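You operate a simulated robot arm through the tools that you are given. There is no shell and no other tool.

Carry out the task below with a simulated robot arm. There is one attempt and no reset: what you move stays moved.

TASK
Slide the sign to SHUT, switch off till and banding machine, shut the white door.
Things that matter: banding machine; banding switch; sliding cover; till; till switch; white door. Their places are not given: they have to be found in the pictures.

It is judged by the outcome, as a careful person would: the job done as asked, and still so three seconds after it is handed in. It fails if anything else is knocked over, pushed out of place, dropped, spilled or broken.

THE ROBOT
A 6-joint arm with a two-finger gripper, fixed in place. Base frame: the origin is on the floor under the middle of its stand, x ahead of it, y to its left, z up; the work surface is at about z = 90. Readings come in cm, rad, newtons and seconds.
It reaches about 157.2 cm from its shoulder. Its first joint turns from -2.897 to 2.897 rad. Payload 2.45 kg.
The TCP is the grasp point between the finger pads, 2 cm short of the fingertips. In the tool frame z runs along the fingers and y along their closing line. The gripper opens to 14 cm; its body begins 16.8 cm behind the TCP.
Orientation is told as [roll, pitch, yaw] about the base's x, y, z axes, in that order, counted from this pose: with the fingers straight down and closing along the base's y, the tool's x points along the base's -x, its y along +y and its z along -z.

THE INTERFACE
- The arm moves only by the tool jog_arm. Its arguments are lists of equal length, an entry for each row: "offset": the shift along the base's x, y, z in units of 40 mm (1.0 is 40 mm), a list of three; "rotation": the turn, a rotation vector about the base's x, y, z in units of 8 degrees (1.0 is 8 degrees), a list of three; "jaw": the finger opening in mm, from 0 to 140. In form: {"offset": [[tx, ty, tz], ...], "rotation": [[rx, ry, rz], ...], "jaw": [jaw, ...]}. A call has 1 to 20 rows; each row shifts and turns the commanded pose from where the row before left it. A call with a number of a shift or a turn outside -1 to 1 is refused whole. Each row takes 0.2 s and may step no farther than 5 cm and 0.15 rad from the row before; otherwise, or with a gripper value out of range, the whole call is refused. A pose out of reach is approached as far as the arm can. The call stops where the force on the tool passes 90 N (or 10 N more than at its start, if that is more) or the arm is blocked; 0.2 s more then pass. The fingers move at their own pace (about 4.5 cm/s each) and stop on an object; they squeeze with about 42 N. The grip force told is the motor's: it shows also when the fingers shut on nothing. Time passes only in rows, and 0.2 s behind the last, so rows that do not move let the fingers close. It gives the time, the measured TCP pose, the force on the tool (base axes), the opening and the grip force at its end, in the units of the frame above (readings bear some noise), with the torque about the TCP (base axes, N m) and any sound that the robot's microphone picked up, and new pictures: "show" is both (left out), scene, wrist or none.
- Cameras (640 x 400 px; columns grow to the right, rows downward): "scene" is fixed at [22.13, 49.86, 175.08]; the picture's right is [-0.01, -1.00, 0.00], its down [-0.90, 0.00, -0.44] and it looks along [0.44, -0.00, -0.90] (base axes); focal length 236 px, centre (320, 200). "wrist" rides on the gripper at [7.8, 1.1, -20.9] in the tool frame; the picture's right is [-0.14, 0.99, 0.00], its down [-0.92, -0.13, -0.37] and it looks along [-0.37, -0.05, 0.93] (tool axes); focal length 280 px, centre (320, 200).
- probe_pixels(camera, pixels): for up to 12 pixels [column, row] of the newest picture of that camera ("zoom" is the newest enlarged one), the place [x, y, z] in the base frame of the surface seen there, good to about 0.3 cm. The clock stands still meanwhile.
- enlarge(camera, box): a new picture of the part [left, top, right, bottom] of that camera's present view, enlarged. The clock stands still meanwhile.
- hand_in(): hands the job in; it is judged then, once.

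Open the gripper and draw the arm clear of the work before you hand the job in, unless the task says otherwise.

The tools are called as a command line: name --argument value ..., lists and objects as JSON in quotes. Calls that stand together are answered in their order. jog_arm: Moves the arm, as the interface text tells. Its arguments: {"type":"object","properties":{"offset":{"type":"array","items":{"type":"array","items":{"type":"number"}}},"rotation":{"type":"array","items":{"type":"array","items":{"type":"number"}}},"jaw":{"type":"array","items":{"type":"number"}},"show":{"type":"string","enum":["both","scene","wrist","none"]}},"required":["offset","rotation","jaw"]} The other tools are called the same way: probe_pixels (camera, pixels) gives the place of the surface under pixels of a picture; enlarge (camera, box) takes an enlarged picture of a part of a camera's view; hand_in () hands the job in.

At the start:

```text
time_s: 0.0
ee_pos: [66.81, 16.72, 137.12]
ee_rot: [0.001, 0.001, 0.0]
wrist_force: [-0.4, 0.3, -0.5]
wrist_torque: [-0.02, -0.02, 0.02]
grip_width: 13.96
gripper_force: 0.1
```

scene: 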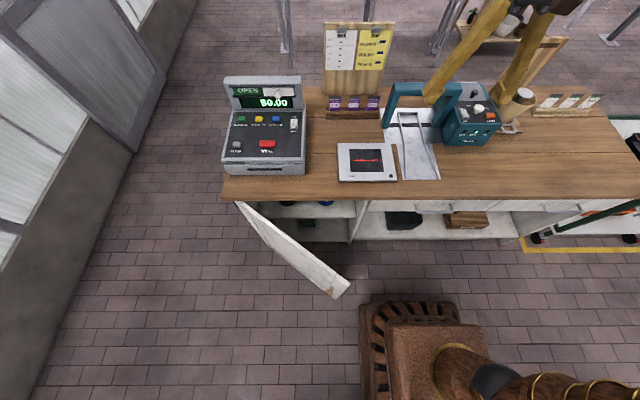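
wrist: 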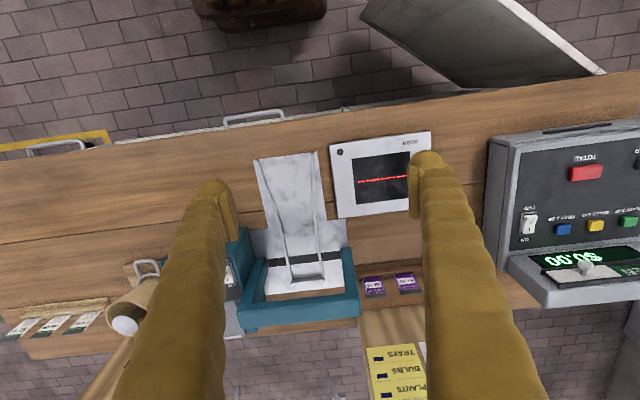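

The scene shows the till at about (265,125), the banding machine at about (430,115), and an open white door at about (295,250). I enlarge these for detail.

enlarge --camera "scene" --box '[210, 65, 320, 185]'

enlarge --camera "scene" --box '[370, 65, 550, 185]'

enlarge --camera "scene" --box '[210, 160, 400, 310]'

enlarge --camera "wrist" --box '[480, 100, 640, 320]'

```text
3.33 times, centred on (265, 125) of scene
```

zoom: 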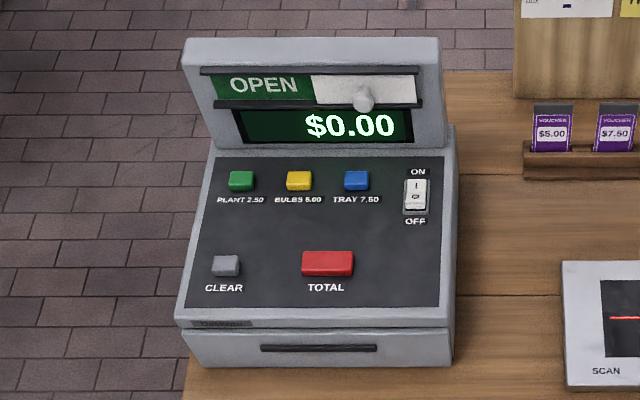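

```text
3.33 times, centred on (460, 125) of scene
```

zoom: 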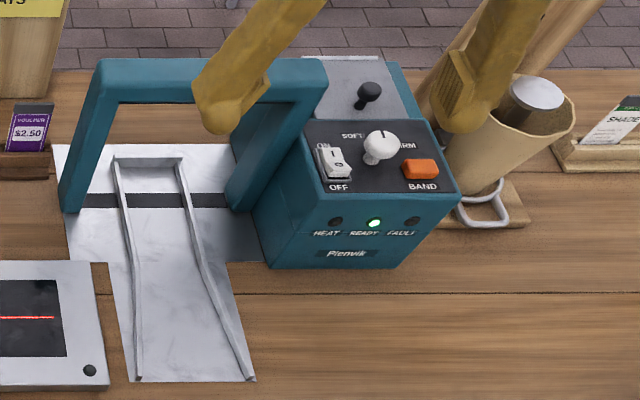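

```text
2.67 times, centred on (305, 235) of scene
```

zoom: 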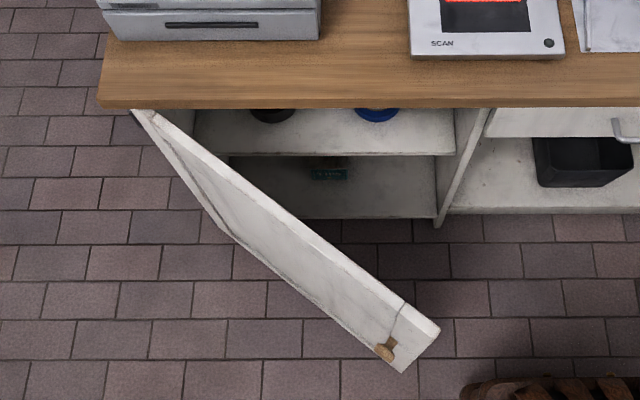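

```text
1.82 times, centred on (560, 210) of wrist
```

zoom: 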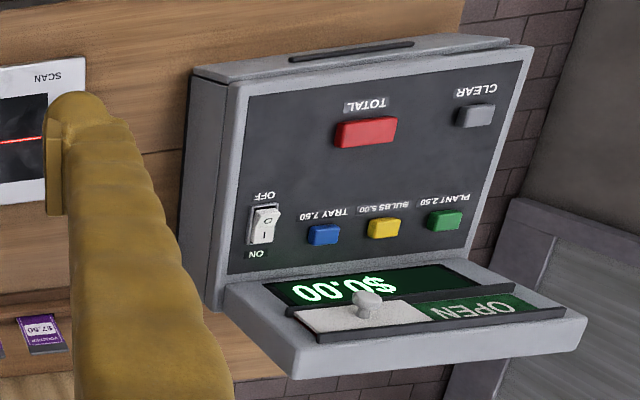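

I zoom in tighter on the till's switch and the cover to probe them precisely.

enlarge --camera "scene" --box '[222, 75, 310, 130]'

```text
7.27 times, centred on (266, 102) of scene
```

zoom: 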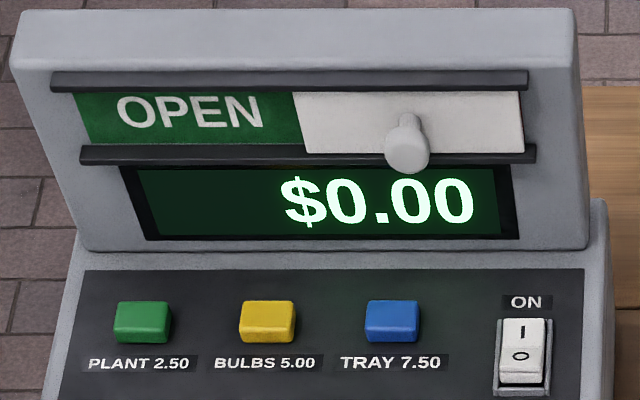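

Knob at zoom (405,150), cover from (300,125) to (522,125), switch at (522,350). I probe these.

probe_pixels --camera "zoom" --pixels '[[405, 152], [408, 125], [310, 130], [515, 130], [90, 120], [522, 325], [522, 345], [522, 370], [522, 390], [500, 300], [300, 85], [300, 158]]'

probe_pixels --camera "scene" --pixels '[[227, 80], [300, 80], [226, 172], [304, 172], [231, 112], [303, 112], [266, 155], [293, 140], [267, 143], [275, 118], [230, 163], [300, 130]]'

```text
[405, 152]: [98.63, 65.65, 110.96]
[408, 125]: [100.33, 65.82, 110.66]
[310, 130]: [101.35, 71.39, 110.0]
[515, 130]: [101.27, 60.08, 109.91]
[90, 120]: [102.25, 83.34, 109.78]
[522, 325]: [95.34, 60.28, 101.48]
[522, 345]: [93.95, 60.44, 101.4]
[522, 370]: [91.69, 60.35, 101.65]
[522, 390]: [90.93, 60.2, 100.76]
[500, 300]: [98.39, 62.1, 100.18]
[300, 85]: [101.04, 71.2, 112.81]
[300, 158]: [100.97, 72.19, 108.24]
```

```text
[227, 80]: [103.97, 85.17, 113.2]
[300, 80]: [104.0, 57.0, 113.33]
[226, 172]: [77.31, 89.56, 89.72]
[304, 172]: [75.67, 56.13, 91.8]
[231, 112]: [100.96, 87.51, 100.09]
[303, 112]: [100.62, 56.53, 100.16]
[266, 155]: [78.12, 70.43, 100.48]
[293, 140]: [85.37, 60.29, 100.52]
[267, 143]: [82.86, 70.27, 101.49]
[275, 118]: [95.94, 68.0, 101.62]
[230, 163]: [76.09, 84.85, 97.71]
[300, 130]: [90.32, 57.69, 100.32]
```

The till panel is flat at z≈100.3, with the switch at about (93.5, 60.3) and the knob at about (98.6, 65.7, 110.7). Next I probe the banding machine and the door.

enlarge --camera "scene" --box '[435, 85, 515, 150]'

probe_pixels --camera "zoom" --pixels '[[200, 170], [200, 190], [205, 210], [210, 230], [190, 150], [300, 150], [290, 175], [370, 215], [150, 150], [430, 230], [280, 60], [280, 320]]'

probe_pixels --camera "scene" --pixels '[[244, 204], [262, 222], [290, 245], [320, 265], [345, 282], [333, 296], [325, 290], [324, 287], [250, 225], [290, 265], [330, 275], [355, 240]]'

```text
6.15 times, centred on (475, 118) of scene
```

zoom: 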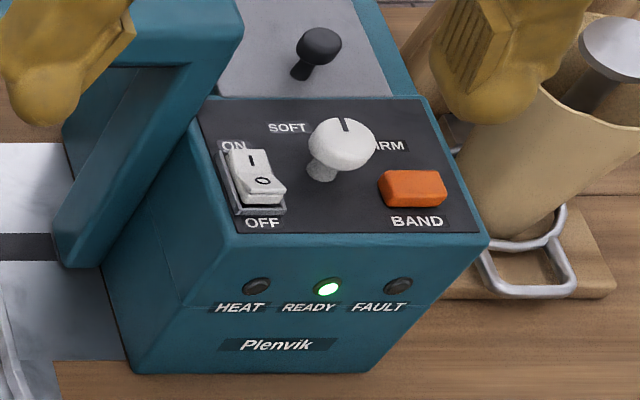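

```text
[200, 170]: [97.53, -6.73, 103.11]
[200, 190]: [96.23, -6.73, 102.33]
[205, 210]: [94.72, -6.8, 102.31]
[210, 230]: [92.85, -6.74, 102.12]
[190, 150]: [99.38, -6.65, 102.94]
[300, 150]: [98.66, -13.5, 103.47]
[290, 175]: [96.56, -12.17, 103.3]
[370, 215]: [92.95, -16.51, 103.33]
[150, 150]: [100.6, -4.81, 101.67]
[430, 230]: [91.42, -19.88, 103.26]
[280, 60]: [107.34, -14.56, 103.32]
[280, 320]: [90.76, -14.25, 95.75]
```

```text
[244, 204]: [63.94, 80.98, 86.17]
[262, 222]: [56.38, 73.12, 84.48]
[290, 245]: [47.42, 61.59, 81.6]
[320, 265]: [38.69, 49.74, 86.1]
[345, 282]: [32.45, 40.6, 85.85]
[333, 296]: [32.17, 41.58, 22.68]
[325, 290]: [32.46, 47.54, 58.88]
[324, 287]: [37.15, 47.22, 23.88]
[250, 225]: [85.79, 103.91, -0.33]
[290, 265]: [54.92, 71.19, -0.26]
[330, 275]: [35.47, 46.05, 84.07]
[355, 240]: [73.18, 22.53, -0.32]
```

The banding panel is at z≈103.2 and the door's top edge runs from (64,81) to (32.4,40.6) at z≈86. I probe the band switch itself and the counter front and cupboard.

probe_pixels --camera "zoom" --pixels '[[250, 160], [255, 170], [258, 182], [262, 193], [265, 203], [235, 145], [280, 210], [240, 209], [225, 155], [345, 125], [340, 160], [415, 185]]'

enlarge --camera "scene" --box '[225, 185, 375, 245]'

probe_pixels --camera "scene" --pixels '[[300, 199], [300, 195], [300, 203], [355, 205], [350, 225], [300, 217], [300, 209], [240, 203], [236, 203], [405, 205], [300, 225], [360, 215]]'

```text
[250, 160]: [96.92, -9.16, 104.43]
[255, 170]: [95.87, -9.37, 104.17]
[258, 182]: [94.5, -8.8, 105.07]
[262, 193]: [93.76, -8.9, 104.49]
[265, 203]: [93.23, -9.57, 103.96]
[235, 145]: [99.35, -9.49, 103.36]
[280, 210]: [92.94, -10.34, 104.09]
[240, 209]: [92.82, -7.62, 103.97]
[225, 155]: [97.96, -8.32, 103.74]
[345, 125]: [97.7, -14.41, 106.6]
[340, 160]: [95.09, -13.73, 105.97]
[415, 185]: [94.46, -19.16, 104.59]
```

```text
4.27 times, centred on (300, 215) of scene
```

zoom: 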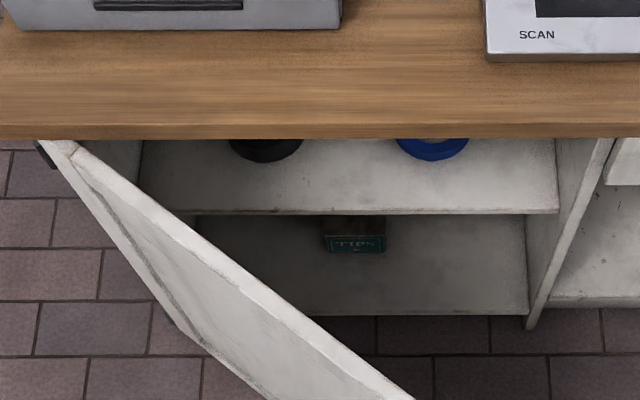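

```text
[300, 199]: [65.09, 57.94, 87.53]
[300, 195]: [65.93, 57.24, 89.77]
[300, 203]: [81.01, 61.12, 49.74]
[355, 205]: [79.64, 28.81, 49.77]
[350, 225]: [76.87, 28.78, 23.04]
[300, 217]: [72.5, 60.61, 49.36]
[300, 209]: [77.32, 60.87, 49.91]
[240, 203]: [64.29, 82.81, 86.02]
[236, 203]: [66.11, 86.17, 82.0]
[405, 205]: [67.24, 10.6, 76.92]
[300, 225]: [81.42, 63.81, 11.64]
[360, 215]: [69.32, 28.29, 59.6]
```

The counter edge is at x≈65 (underside z≈87) and the door closes beneath it. I look at the door's free end and knob more closely.

enlarge --camera "scene" --box '[290, 255, 370, 305]'

probe_pixels --camera "zoom" --pixels '[[300, 280], [310, 295], [325, 265], [330, 230], [250, 200], [200, 170], [350, 320], [380, 330], [400, 280], [440, 240], [360, 200], [390, 170]]'

enlarge --camera "scene" --box '[225, 190, 285, 240]'

```text
8.00 times, centred on (330, 280) of scene
```

zoom: 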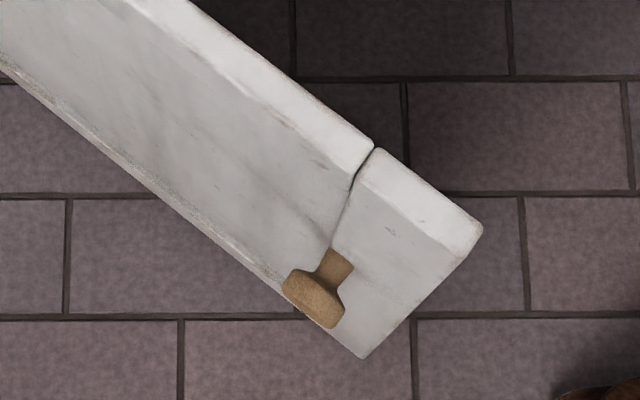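

```text
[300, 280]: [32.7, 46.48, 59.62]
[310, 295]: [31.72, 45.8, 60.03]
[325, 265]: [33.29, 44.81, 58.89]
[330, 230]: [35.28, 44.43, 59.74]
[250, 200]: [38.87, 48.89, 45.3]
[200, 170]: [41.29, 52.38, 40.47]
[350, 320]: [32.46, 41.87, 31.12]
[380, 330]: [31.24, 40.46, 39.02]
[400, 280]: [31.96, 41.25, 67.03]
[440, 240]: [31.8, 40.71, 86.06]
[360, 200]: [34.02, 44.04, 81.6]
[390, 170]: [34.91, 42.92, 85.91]
```

```text
8.00 times, centred on (255, 215) of scene
```

zoom: 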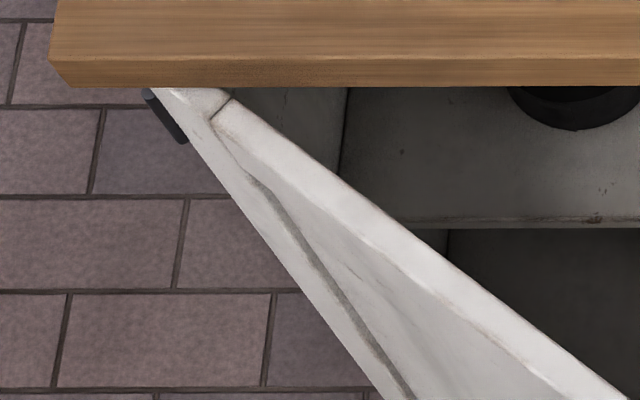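

The knob head is at about (99.3, 65.8, 110.3) and the cover must slide about 12 cm to +y. I move above the till while tilting the fingers 45° forward and narrowing them to 5 cm.

jog_arm --offset '[[0.25, 0.942, 0], [0.25, 0.942, 0], [0.25, 0.942, 0], [0.25, 0.942, 0], [0.25, 0.942, 0], [0.25, 0.942, 0], [0.25, 0.942, 0], [0.25, 0.942, 0], [0.25, 0.942, 0], [0.25, 0.942, 0], [0.25, 0.942, 0], [0.25, 0.942, 0], [0.25, 0.942, 0]]' --rotation '[[0, -0.4327, 0], [0, -0.4327, 0], [0, -0.4327, 0], [0, -0.4327, 0], [0, -0.4327, 0], [0, -0.4327, 0], [0, -0.4327, 0], [0, -0.4327, 0], [0, -0.4327, 0], [0, -0.4327, 0], [0, -0.4327, 0], [0, -0.4327, 0], [0, -0.4327, 0]]' --jaw '[50, 50, 50, 50, 50, 50, 50, 50, 50, 50, 50, 50, 50]'

```text
time_s: 2.8
ee_pos: [79.77, 65.64, 137.17]
ee_rot: [0.002, -0.786, -0.002]
wrist_force: [-0.2, -0.4, -0.1]
wrist_torque: [0.02, 0.06, 0.03]
grip_width: 5.01
gripper_force: 0.1
```

scene: 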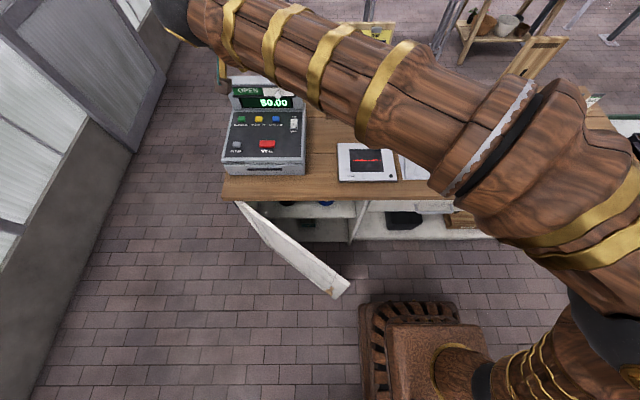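
wrist: 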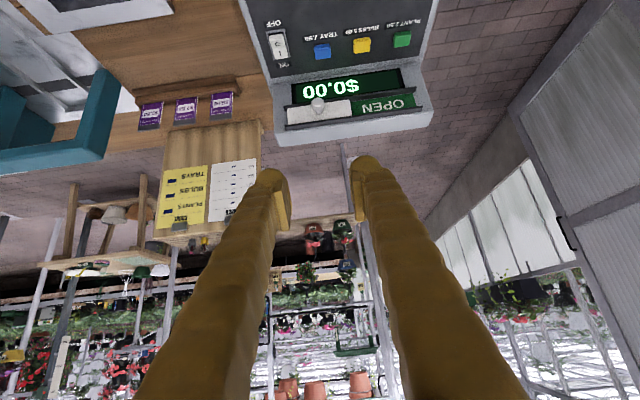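

The tool is 45° tilted, 5 cm open, at (79.8, 65.6, 137.2). I lower toward the knob, stopping short at about (90, 65.8, 119).

jog_arm --offset '[[0.51, 0.01, -0.91], [0.51, 0.01, -0.91], [0.51, 0.01, -0.91], [0.51, 0.01, -0.91], [0.51, 0, -0.91]]' --rotation '[[0, 0, 0], [0, 0, 0], [0, 0, 0], [0, 0, 0], [0, 0, 0]]' --jaw '[50, 50, 50, 50, 50]'

```text
time_s: 4.0
ee_pos: [90.15, 65.76, 118.93]
ee_rot: [0.001, -0.786, 0.0]
wrist_force: [-0.2, -0.1, 0.9]
wrist_torque: [0.03, 0.05, 0.0]
grip_width: 4.98
gripper_force: 0.1
```

scene: 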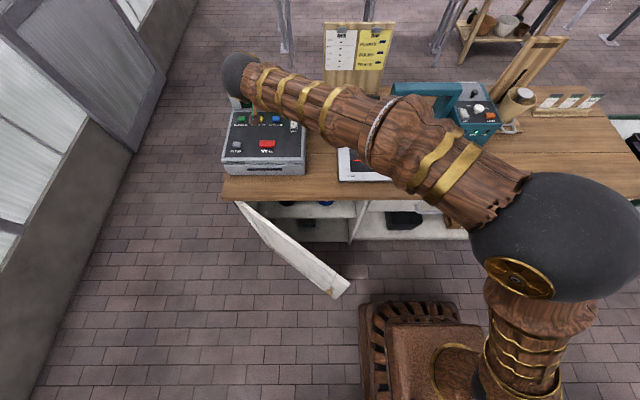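
wrist: 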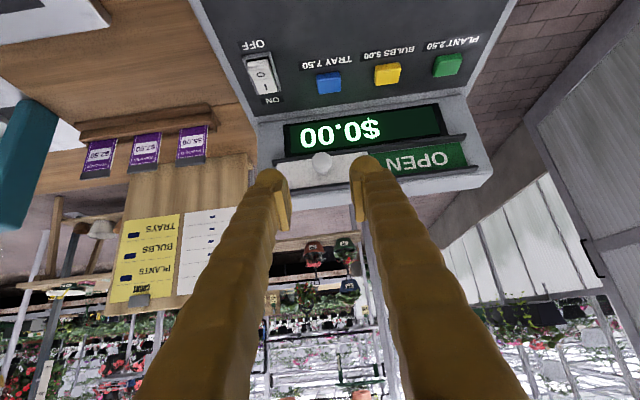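

The knob appears at wrist (321,163), between the fingertips. I probe the knob, cover, and fingertips from this closer view.

probe_pixels --camera "wrist" --pixels '[[321, 162], [321, 168], [316, 175], [335, 165], [296, 170], [345, 170], [278, 175], [362, 163], [460, 145], [300, 190], [440, 170], [262, 75]]'

enlarge --camera "wrist" --box '[220, 100, 500, 260]'

```text
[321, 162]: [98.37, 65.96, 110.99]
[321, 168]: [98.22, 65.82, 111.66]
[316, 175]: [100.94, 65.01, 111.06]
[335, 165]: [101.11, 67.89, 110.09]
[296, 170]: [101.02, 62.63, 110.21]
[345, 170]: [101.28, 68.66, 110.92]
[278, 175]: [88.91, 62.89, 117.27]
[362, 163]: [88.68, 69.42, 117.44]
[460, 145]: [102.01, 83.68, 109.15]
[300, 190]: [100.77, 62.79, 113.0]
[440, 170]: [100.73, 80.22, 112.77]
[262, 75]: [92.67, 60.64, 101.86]
```

```text
2.29 times, centred on (360, 180) of wrist
```

zoom: 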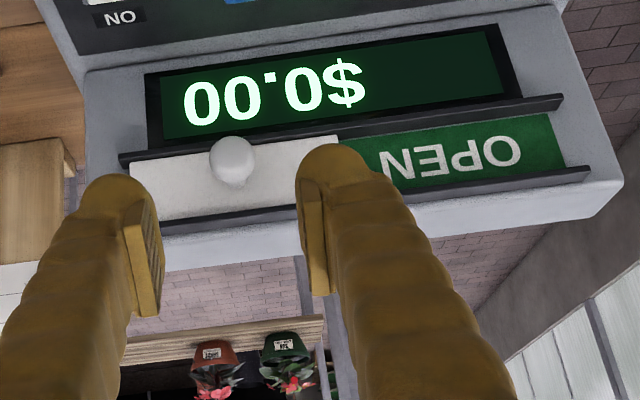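

Knob head front at (98.2, 65.9, 111.2), rail fronts at x≈100.8. I advance so the fingertips straddle the knob, stopping short of the rails.

jog_arm --offset '[[0.6, 0.01, -0.58], [0.6, 0.01, -0.58], [0.6, 0.01, -0.58]]' --rotation '[[0, 0, 0], [0, 0, 0], [0, 0, 0]]' --jaw '[50, 50, 50]'

enlarge --camera "wrist" --box '[220, 100, 500, 260]'

```text
time_s: 4.8
ee_pos: [97.31, 65.97, 111.83]
ee_rot: [0.0, -0.785, -0.001]
wrist_force: [-0.5, -0.2, 0.4]
wrist_torque: [-0.02, 0.03, -0.01]
grip_width: 5.01
gripper_force: 0.0
```

scene: 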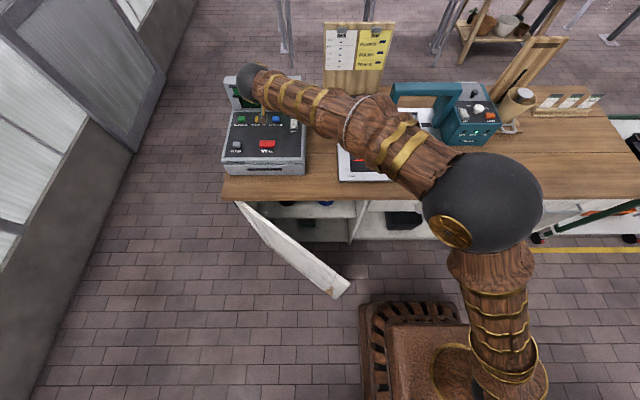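
wrist: 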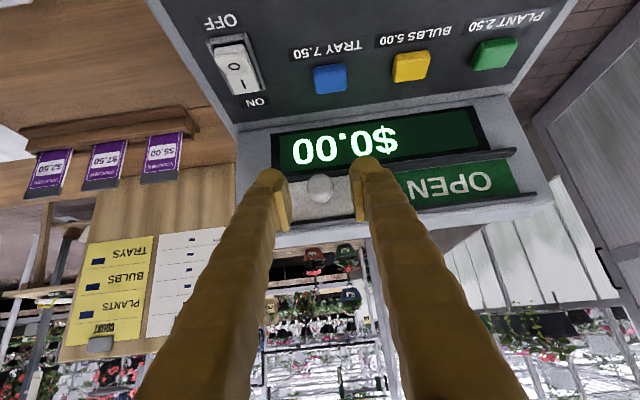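

```text
2.29 times, centred on (360, 180) of wrist
```

zoom: 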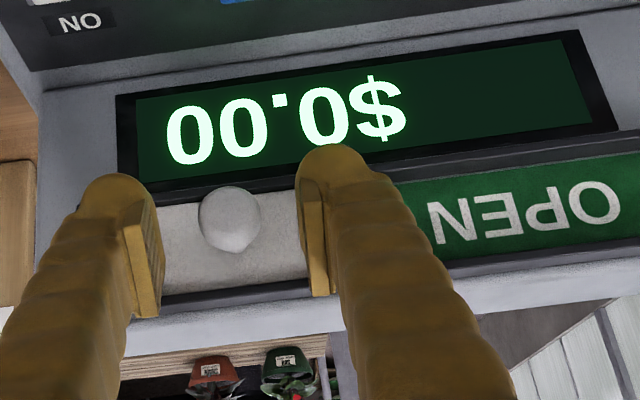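

The knob sits between the pads; the tips reach x≈98.7. I advance 0.6 cm, narrow the jaw to 34 mm, and push the cover 8 cm to the left (+y).

jog_arm --offset '[[0.14, 0, -0.07], [0, 0, 0], [0, 0, 0], [0, 0.4, 0], [0, 0.4, 0], [0, 0.4, 0], [0, 0.4, 0], [0, 0.4, 0]]' --rotation '[[0, 0, 0], [0, 0, 0], [0, 0, 0], [0, 0, 0], [0, 0, 0], [0, 0, 0], [0, 0, 0], [0, 0, 0]]' --jaw '[40, 34, 34, 34, 34, 34, 34, 34]'

enlarge --camera "wrist" --box '[180, 100, 460, 260]'

```text
time_s: 6.6
ee_pos: [97.83, 74.09, 111.72]
ee_rot: [-0.002, -0.784, -0.001]
wrist_force: [0.8, -0.1, 0.2]
wrist_torque: [-0.01, 0.04, 0.02]
grip_width: 3.4
gripper_force: 0.0
```

scene: 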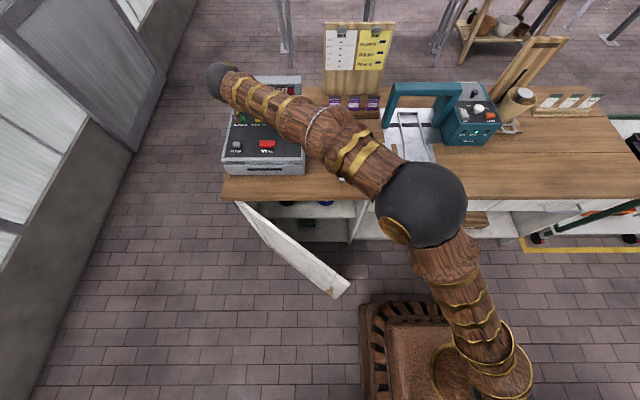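
wrist: 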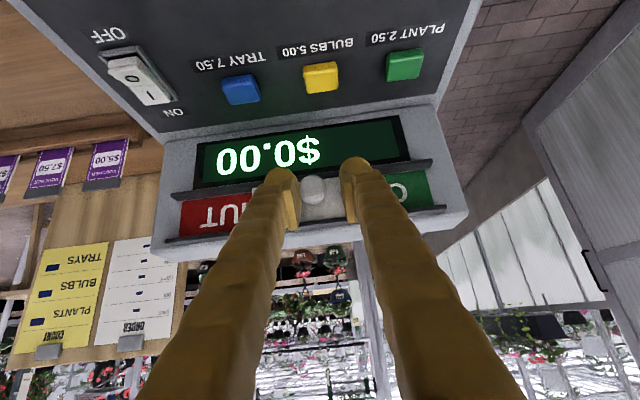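

```text
2.29 times, centred on (320, 180) of wrist
```

zoom: 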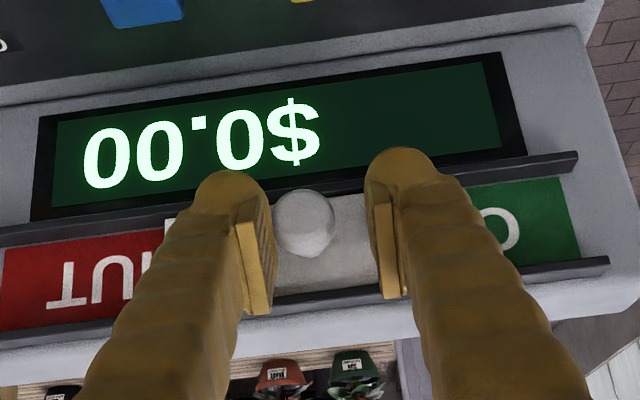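

The cover slides freely; red SHUT is appearing at wrist (215,215). I push 3 cm more and check the remaining gap.

jog_arm --offset '[[0, 0.25, 0], [0, 0.25, 0], [0, 0.25, 0]]' --rotation '[[0, 0, 0], [0, 0, 0], [0, 0, 0]]' --jaw '[34, 34, 34]' --show "wrist"

enlarge --camera "wrist" --box '[180, 100, 460, 260]'

probe_pixels --camera "zoom" --pixels '[[305, 220], [160, 250], [140, 250], [480, 220], [520, 220], [545, 230], [345, 240], [40, 270], [20, 270], [100, 270]]'

```text
time_s: 7.4
ee_pos: [97.79, 76.86, 111.63]
ee_rot: [-0.001, -0.786, -0.001]
wrist_force: [-0.2, 0.4, 0.5]
wrist_torque: [0.0, 0.0, 0.02]
grip_width: 3.41
gripper_force: 0.1
```

wrist: 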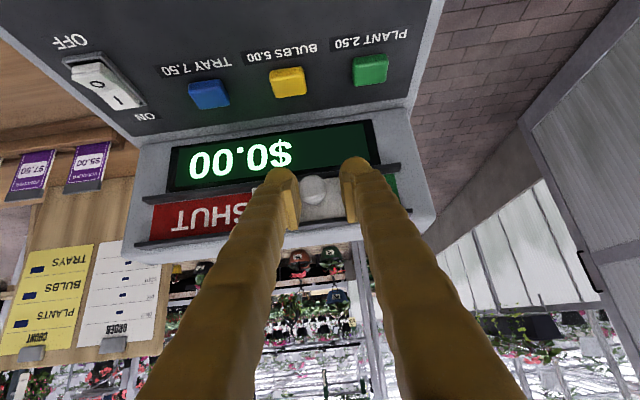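

```text
2.29 times, centred on (320, 180) of wrist
```

zoom: 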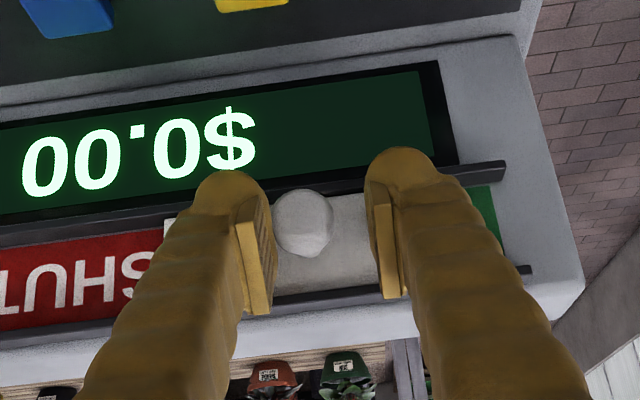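

```text
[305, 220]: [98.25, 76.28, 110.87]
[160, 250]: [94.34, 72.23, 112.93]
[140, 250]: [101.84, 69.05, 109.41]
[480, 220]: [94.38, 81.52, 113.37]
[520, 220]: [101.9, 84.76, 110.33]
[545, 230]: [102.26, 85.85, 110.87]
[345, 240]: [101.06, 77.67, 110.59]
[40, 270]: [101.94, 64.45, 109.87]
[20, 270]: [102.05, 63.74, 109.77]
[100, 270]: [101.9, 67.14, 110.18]
```

The knob is at y≈76.3 with a strip of green about 2 cm still visible at the left end. I push on in small 0.4 cm steps watching the force.

jog_arm --offset '[[0, 0.1, 0], [0, 0.1, 0], [0, 0.1, 0]]' --rotation '[[0, 0, 0], [0, 0, 0], [0, 0, 0]]' --jaw '[34, 34, 34]' --show "wrist"

enlarge --camera "wrist" --box '[180, 100, 460, 260]'

```text
time_s: 8.2
ee_pos: [97.86, 78.03, 111.59]
ee_rot: [-0.002, -0.787, -0.001]
wrist_force: [-0.7, -0.2, 0.4]
wrist_torque: [0.01, 0.0, -0.05]
grip_width: 3.42
gripper_force: 0.1
```

wrist: 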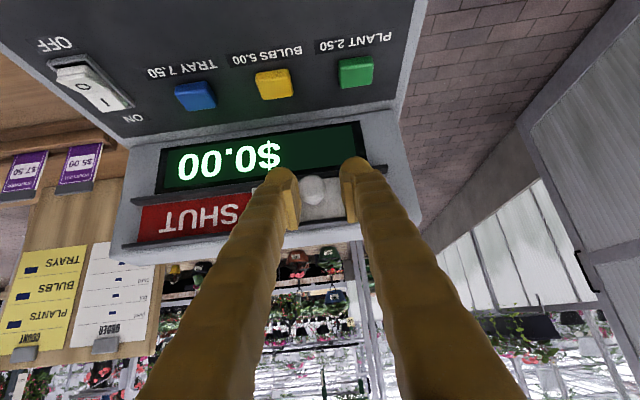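

```text
2.29 times, centred on (320, 180) of wrist
```

zoom: 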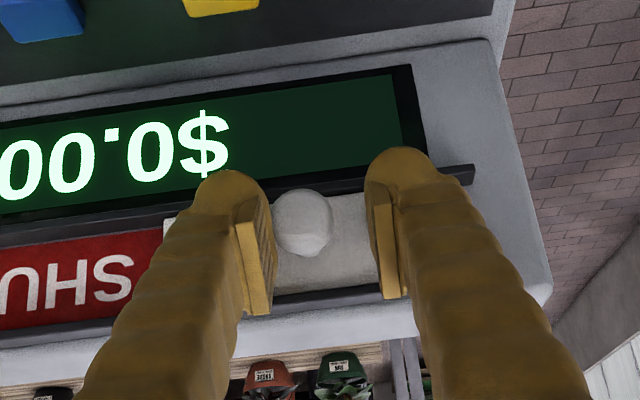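

The green strip is now hidden behind the left finger; no end stop felt yet (force ≈0). I push in 0.2 cm steps.

jog_arm --offset '[[0, 0.05, 0], [0, 0.05, 0]]' --rotation '[[0, 0, 0], [0, 0, 0]]' --jaw '[34, 34]' --show "wrist"

enlarge --camera "wrist" --box '[240, 110, 440, 230]'

```text
time_s: 8.8
ee_pos: [97.74, 78.48, 111.67]
ee_rot: [0.0, -0.785, 0.0]
wrist_force: [0.1, -0.1, -0.5]
wrist_torque: [0.04, 0.01, 0.02]
grip_width: 3.43
gripper_force: 0.2
```

wrist: 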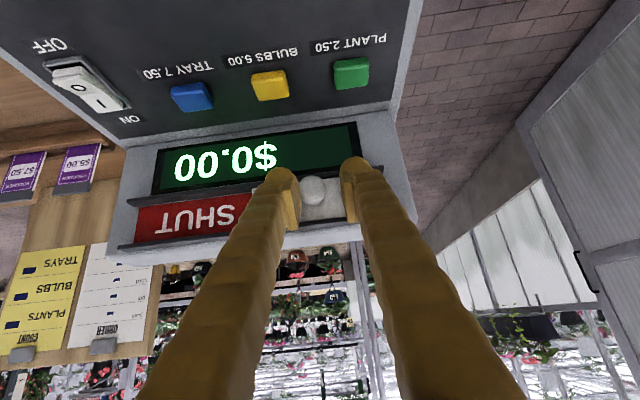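

```text
3.20 times, centred on (340, 170) of wrist
```

zoom: 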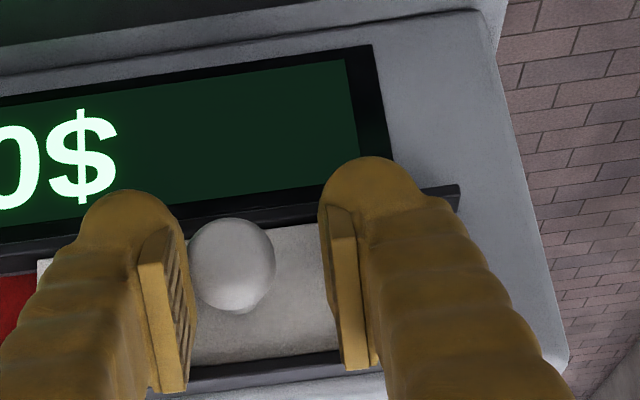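

Still no reaction force at TCP y=78.5. I continue another 0.4 cm.

jog_arm --offset '[[0, 0.05, 0], [0, 0.05, 0]]' --rotation '[[0, 0, 0], [0, 0, 0]]' --jaw '[34, 34]' --show "wrist"

enlarge --camera "wrist" --box '[240, 110, 440, 230]'

```text
time_s: 9.4
ee_pos: [97.82, 78.91, 111.58]
ee_rot: [0.001, -0.785, 0.0]
wrist_force: [-3.3, -5.1, 0.1]
wrist_torque: [-0.04, 0.05, -0.08]
grip_width: 3.76
gripper_force: 2.5
```

wrist: 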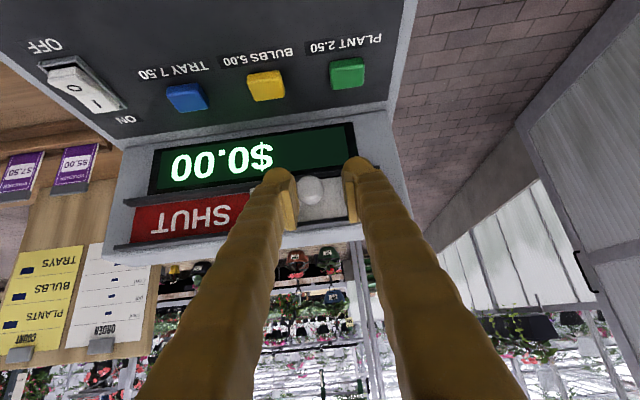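

```text
3.20 times, centred on (340, 170) of wrist
```

zoom: 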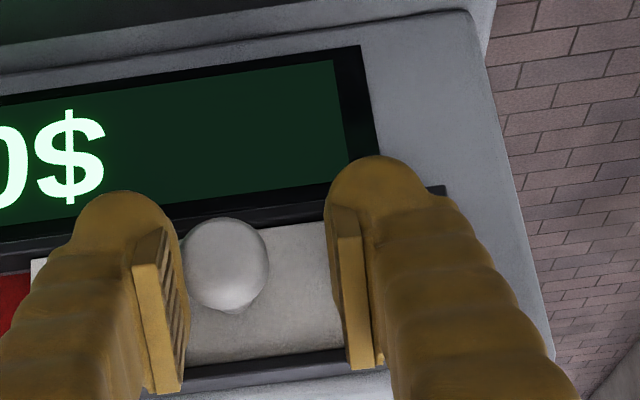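

A 5 N reaction and finger give show the cover has reached its end stop. I release sideways, back straight off along the tool, and look at the sign.

jog_arm --offset '[[0, -0.12, 0], [0, 0, 0], [-0.6, 0, 0.58], [-0.6, 0, 0.58], [-0.6, 0, 0.58], [-0.4, -0.3, 0.8]]' --rotation '[[0, 0, 0], [0, 0, 0], [0, 0, 0], [0, 0, 0], [0, 0, 0], [0, 0, 0]]' --jaw '[36, 50, 50, 50, 50, 50]'

enlarge --camera "wrist" --box '[180, 60, 460, 220]'

```text
time_s: 10.8
ee_pos: [89.09, 77.24, 121.69]
ee_rot: [0.001, -0.786, 0.0]
wrist_force: [0.3, -0.3, -0.8]
wrist_torque: [-0.04, -0.06, -0.03]
grip_width: 5.02
gripper_force: 0.1
```

scene: 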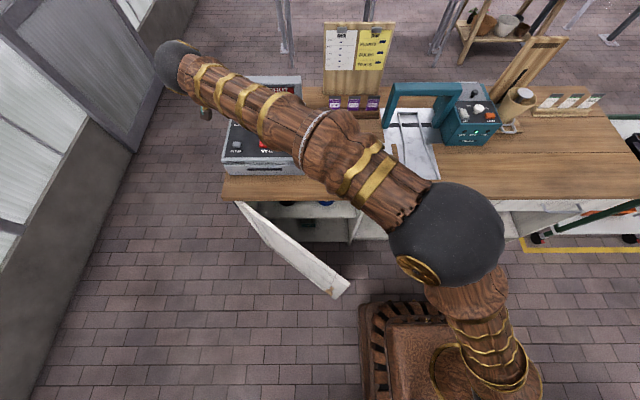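
wrist: 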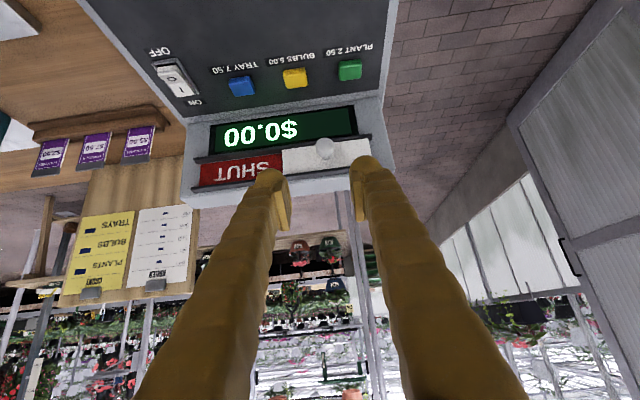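

```text
2.29 times, centred on (320, 140) of wrist
```

zoom: 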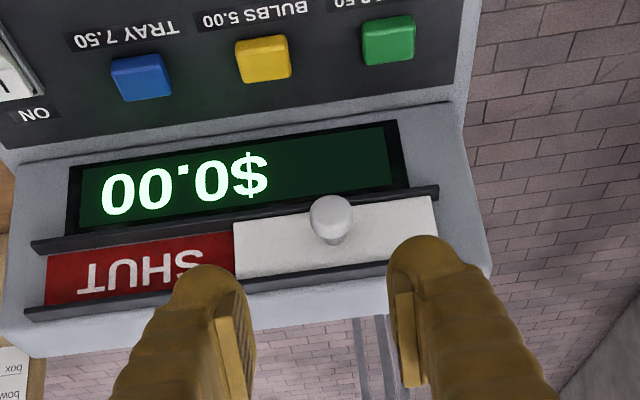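

SHUT is fully uncovered and the till hasn't moved. Next I straighten the tool to vertical and move to above-right of the till switch, jaw 80 mm, so the left finger will be over the switch at y≈60.3.

jog_arm --offset '[[0.1, -0.69, 0], [0.1, -0.69, 0], [0.1, -0.69, 0], [0.1, -0.69, 0], [0.1, -0.69, 0], [0.1, -0.69, 0], [0.1, -0.69, 0], [0.1, -0.69, 0]]' --rotation '[[0, 0.7033, 0], [0, 0.7033, 0], [0, 0.7033, 0], [0, 0.7033, 0], [0, 0.7033, 0], [0, 0.7033, 0], [0, 0.7033, 0], [0, 0.7033, 0]]' --jaw '[60, 80, 80, 80, 80, 80, 80, 80]'

enlarge --camera "wrist" --box '[320, 60, 540, 220]'

```text
time_s: 12.6
ee_pos: [92.23, 55.07, 121.94]
ee_rot: [0.001, 0.002, 0.0]
wrist_force: [-0.1, 0.5, 1.2]
wrist_torque: [-0.02, -0.06, -0.01]
grip_width: 7.99
gripper_force: 0.1
```

scene: 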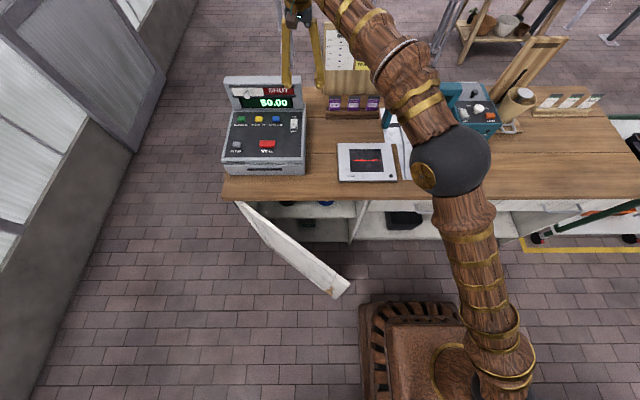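
wrist: 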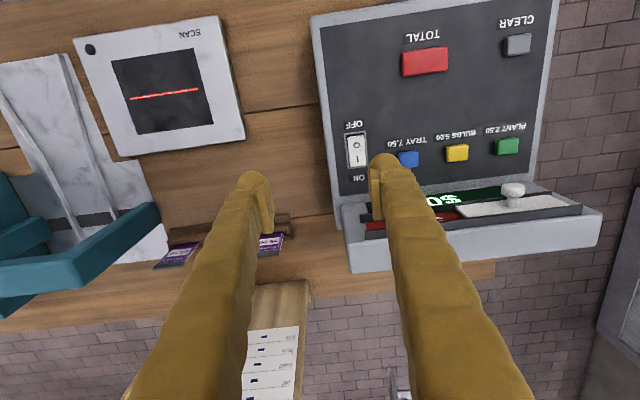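

```text
2.50 times, centred on (430, 140) of wrist
```

zoom: 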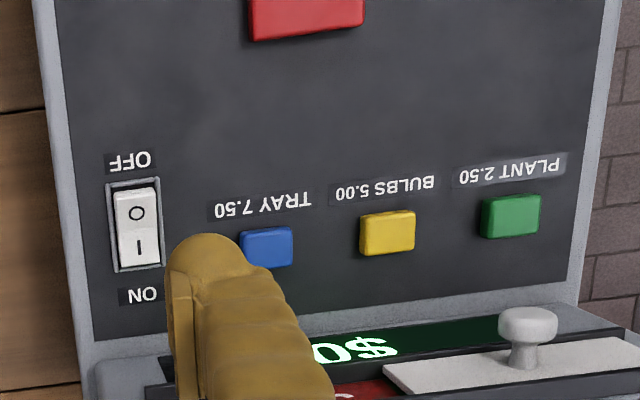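

The switch is clear at zoom (135,225), with O (OFF) toward the robot. I probe switch halves and the left fingertip.

probe_pixels --camera "zoom" --pixels '[[135, 195], [136, 213], [138, 230], [140, 250], [110, 225], [160, 225], [115, 265], [205, 245], [185, 265], [230, 250], [200, 238], [265, 250]]'

probe_pixels --camera "wrist" --pixels '[[388, 158], [375, 165], [398, 162], [252, 177], [265, 180], [358, 140], [357, 150], [358, 160]]'

enlarge --camera "scene" --box '[270, 50, 340, 140]'

```text
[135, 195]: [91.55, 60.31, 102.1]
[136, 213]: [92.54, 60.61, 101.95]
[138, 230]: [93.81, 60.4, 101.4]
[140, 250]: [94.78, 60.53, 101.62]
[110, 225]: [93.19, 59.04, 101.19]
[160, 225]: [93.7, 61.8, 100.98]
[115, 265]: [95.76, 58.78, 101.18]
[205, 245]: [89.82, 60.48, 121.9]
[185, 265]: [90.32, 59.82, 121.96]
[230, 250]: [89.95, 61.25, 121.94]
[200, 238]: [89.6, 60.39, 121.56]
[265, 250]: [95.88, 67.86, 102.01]
```

```text
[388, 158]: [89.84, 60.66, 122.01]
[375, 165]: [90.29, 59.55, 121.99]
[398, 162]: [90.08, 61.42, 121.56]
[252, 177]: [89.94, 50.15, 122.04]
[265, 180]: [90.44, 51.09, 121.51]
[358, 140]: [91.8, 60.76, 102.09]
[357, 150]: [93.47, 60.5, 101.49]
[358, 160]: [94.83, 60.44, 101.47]
```

```text
4.44 times, centred on (305, 95) of scene
```

zoom: 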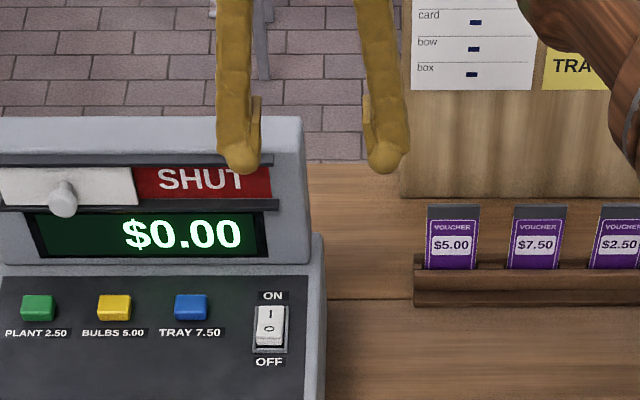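

The switch's raised O half is at about (92, 60.4, 102.1) and the left finger is centred at y≈60.6. I descend to just above it.

jog_arm --offset '[[-0.12, -0.05, -0.9], [0, 0, -0.9], [0, 0, -0.9], [0, 0, -0.9], [0, 0, -0.6]]' --rotation '[[0, 0, 0], [0, 0, 0], [0, 0, 0], [0, 0, 0], [0, 0, 0]]' --jaw '[80, 80, 80, 80, 80]'

enlarge --camera "scene" --box '[260, 80, 340, 140]'

enlarge --camera "wrist" --box '[320, 90, 480, 200]'

```text
time_s: 13.8
ee_pos: [91.83, 54.94, 105.02]
ee_rot: [0.001, 0.001, 0.0]
wrist_force: [0.0, 0.2, 0.4]
wrist_torque: [0.02, -0.03, 0.01]
grip_width: 7.98
gripper_force: 0.0
```

scene: 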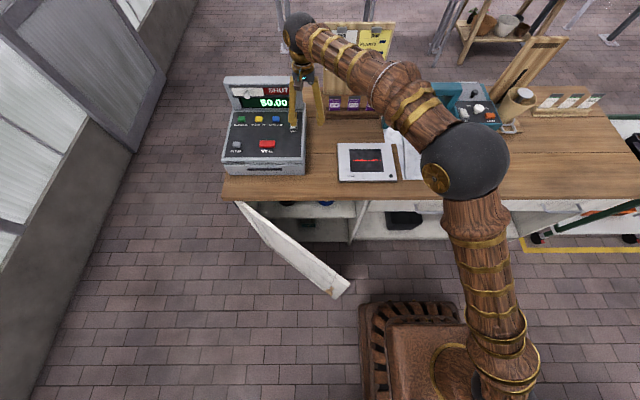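
wrist: 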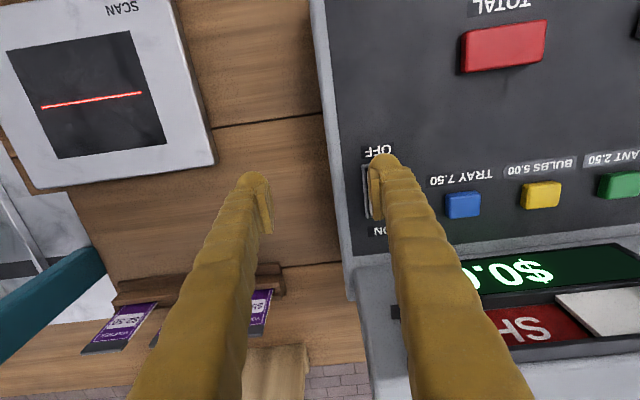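

```text
6.67 times, centred on (300, 110) of scene
```

zoom: 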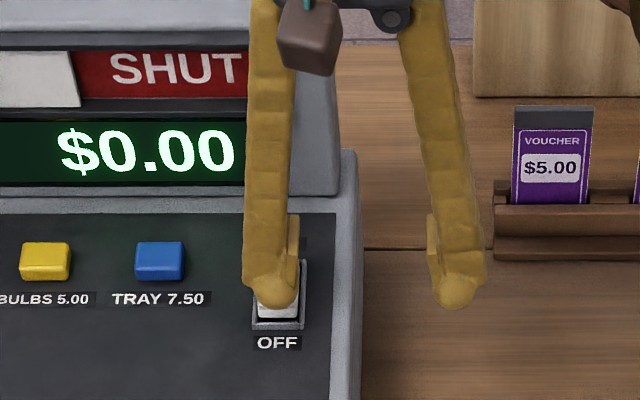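

```text
3.64 times, centred on (400, 145) of wrist
```

zoom: 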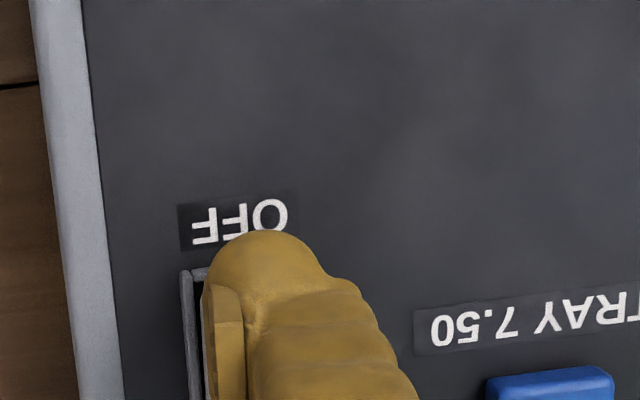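

The fingertip is about 0.4 cm too far in +y over the O half. I correct this and lower to near contact.

jog_arm --offset '[[0, -0.1, 0], [0, 0, -0.07], [0, 0, -0.07], [0, 0, -0.07], [0, 0, -0.05]]' --rotation '[[0, 0, 0], [0, 0, 0], [0, 0, 0], [0, 0, 0], [0, 0, 0]]' --jaw '[80, 80, 80, 80, 80]' --show "scene"

enlarge --camera "scene" --box '[270, 100, 320, 140]'

```text
time_s: 15.0
ee_pos: [91.65, 54.53, 103.96]
ee_rot: [0.001, 0.002, -0.001]
wrist_force: [-0.6, 0.2, -0.1]
wrist_torque: [0.01, 0.0, -0.01]
grip_width: 8.02
gripper_force: 0.2
```

scene: 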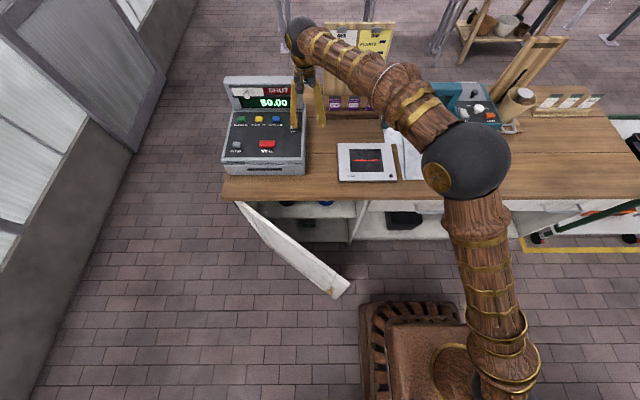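

```text
10.00 times, centred on (295, 120) of scene
```

zoom: 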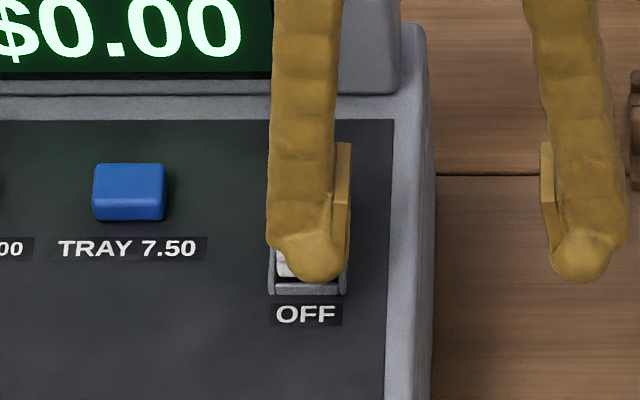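

The fingertip is over the O half (zoom ~(312,270)). I press down in small steps, listening for a click.

jog_arm --offset '[[0, 0, -0.05], [0, 0, -0.05]]' --rotation '[[0, 0, 0], [0, 0, 0]]' --jaw '[80, 80]' --show "none"

enlarge --camera "scene" --box '[270, 80, 320, 140]'

```text
time_s: 15.6
ee_pos: [91.74, 54.64, 103.43]
ee_rot: [0.001, 0.001, 0.001]
wrist_force: [0.3, 0.4, 0.8]
wrist_torque: [0.03, 0.01, 0.01]
grip_width: 8.01
gripper_force: 0.2
```

```text
6.67 times, centred on (295, 110) of scene
```

zoom: 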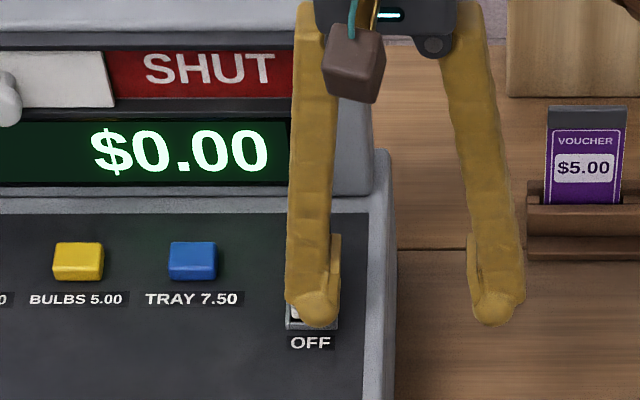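

No contact force yet at TCP z=103.4. I continue pressing 0.4 cm more.

jog_arm --offset '[[0, 0, -0.05], [0, 0, -0.05]]' --rotation '[[0, 0, 0], [0, 0, 0]]' --jaw '[80, 80]' --show "none"

enlarge --camera "scene" --box '[270, 80, 320, 140]'

```text
time_s: 16.2
ee_pos: [91.64, 54.58, 103.09]
ee_rot: [0.001, 0.0, -0.001]
wrist_force: [0.1, 0.4, 1.0]
wrist_torque: [0.05, -0.02, 0.04]
grip_width: 7.98
gripper_force: 0.4
```

```text
6.67 times, centred on (295, 110) of scene
```

zoom: 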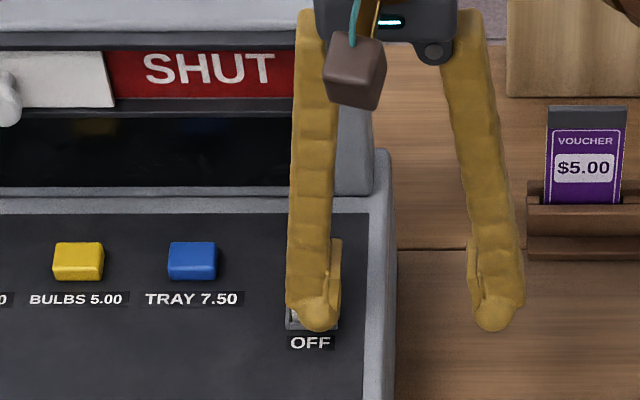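

The till display went dark: it's off. I raise the finger straight up and check that it stays off and the rocker is flipped.

jog_arm --offset '[[0, 0, 0.3], [0, 0, 0.8], [0, 0, 1], [0, 0, 1], [0, 0, 1], [0, 0, 1], [0, 0, 1]]' --rotation '[[0, 0, 0], [0, 0, 0], [0, 0, 0], [0, 0, 0], [0, 0, 0], [0, 0, 0], [0, 0, 0]]' --jaw '[80, 80, 80, 80, 80, 80, 80]'

enlarge --camera "scene" --box '[220, 70, 310, 180]'

enlarge --camera "scene" --box '[375, 65, 535, 155]'

```text
time_s: 17.8
ee_pos: [91.83, 54.52, 127.64]
ee_rot: [-0.001, 0.001, 0.0]
wrist_force: [0.1, -0.4, 0.5]
wrist_torque: [0.02, -0.01, 0.02]
grip_width: 7.97
gripper_force: 0.0
```

scene: 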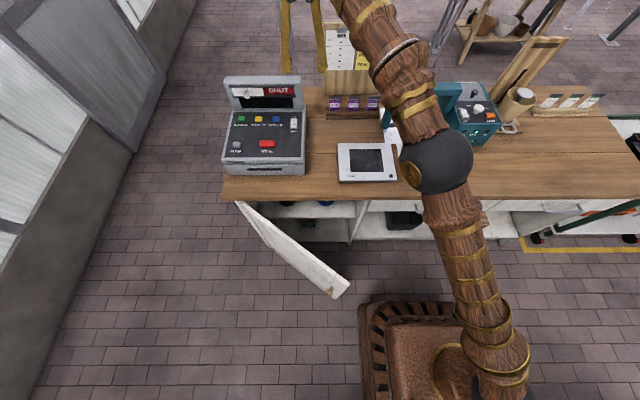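
wrist: 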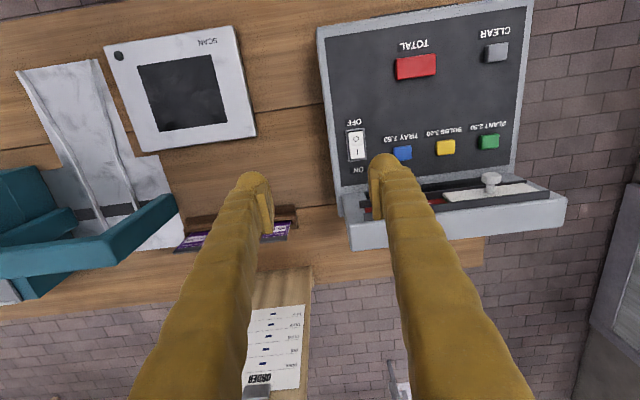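

```text
3.64 times, centred on (265, 125) of scene
```

zoom: 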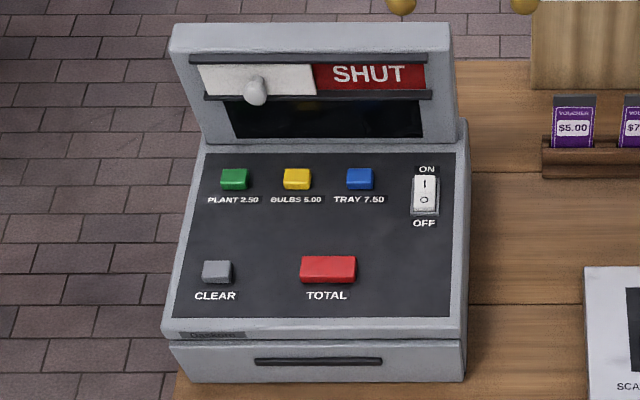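

```text
4.00 times, centred on (455, 110) of scene
```

zoom: 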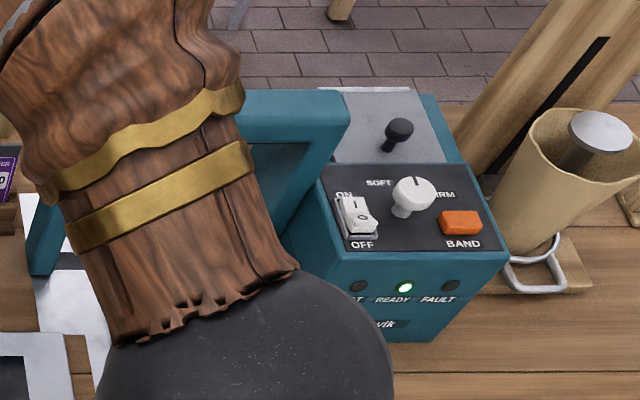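

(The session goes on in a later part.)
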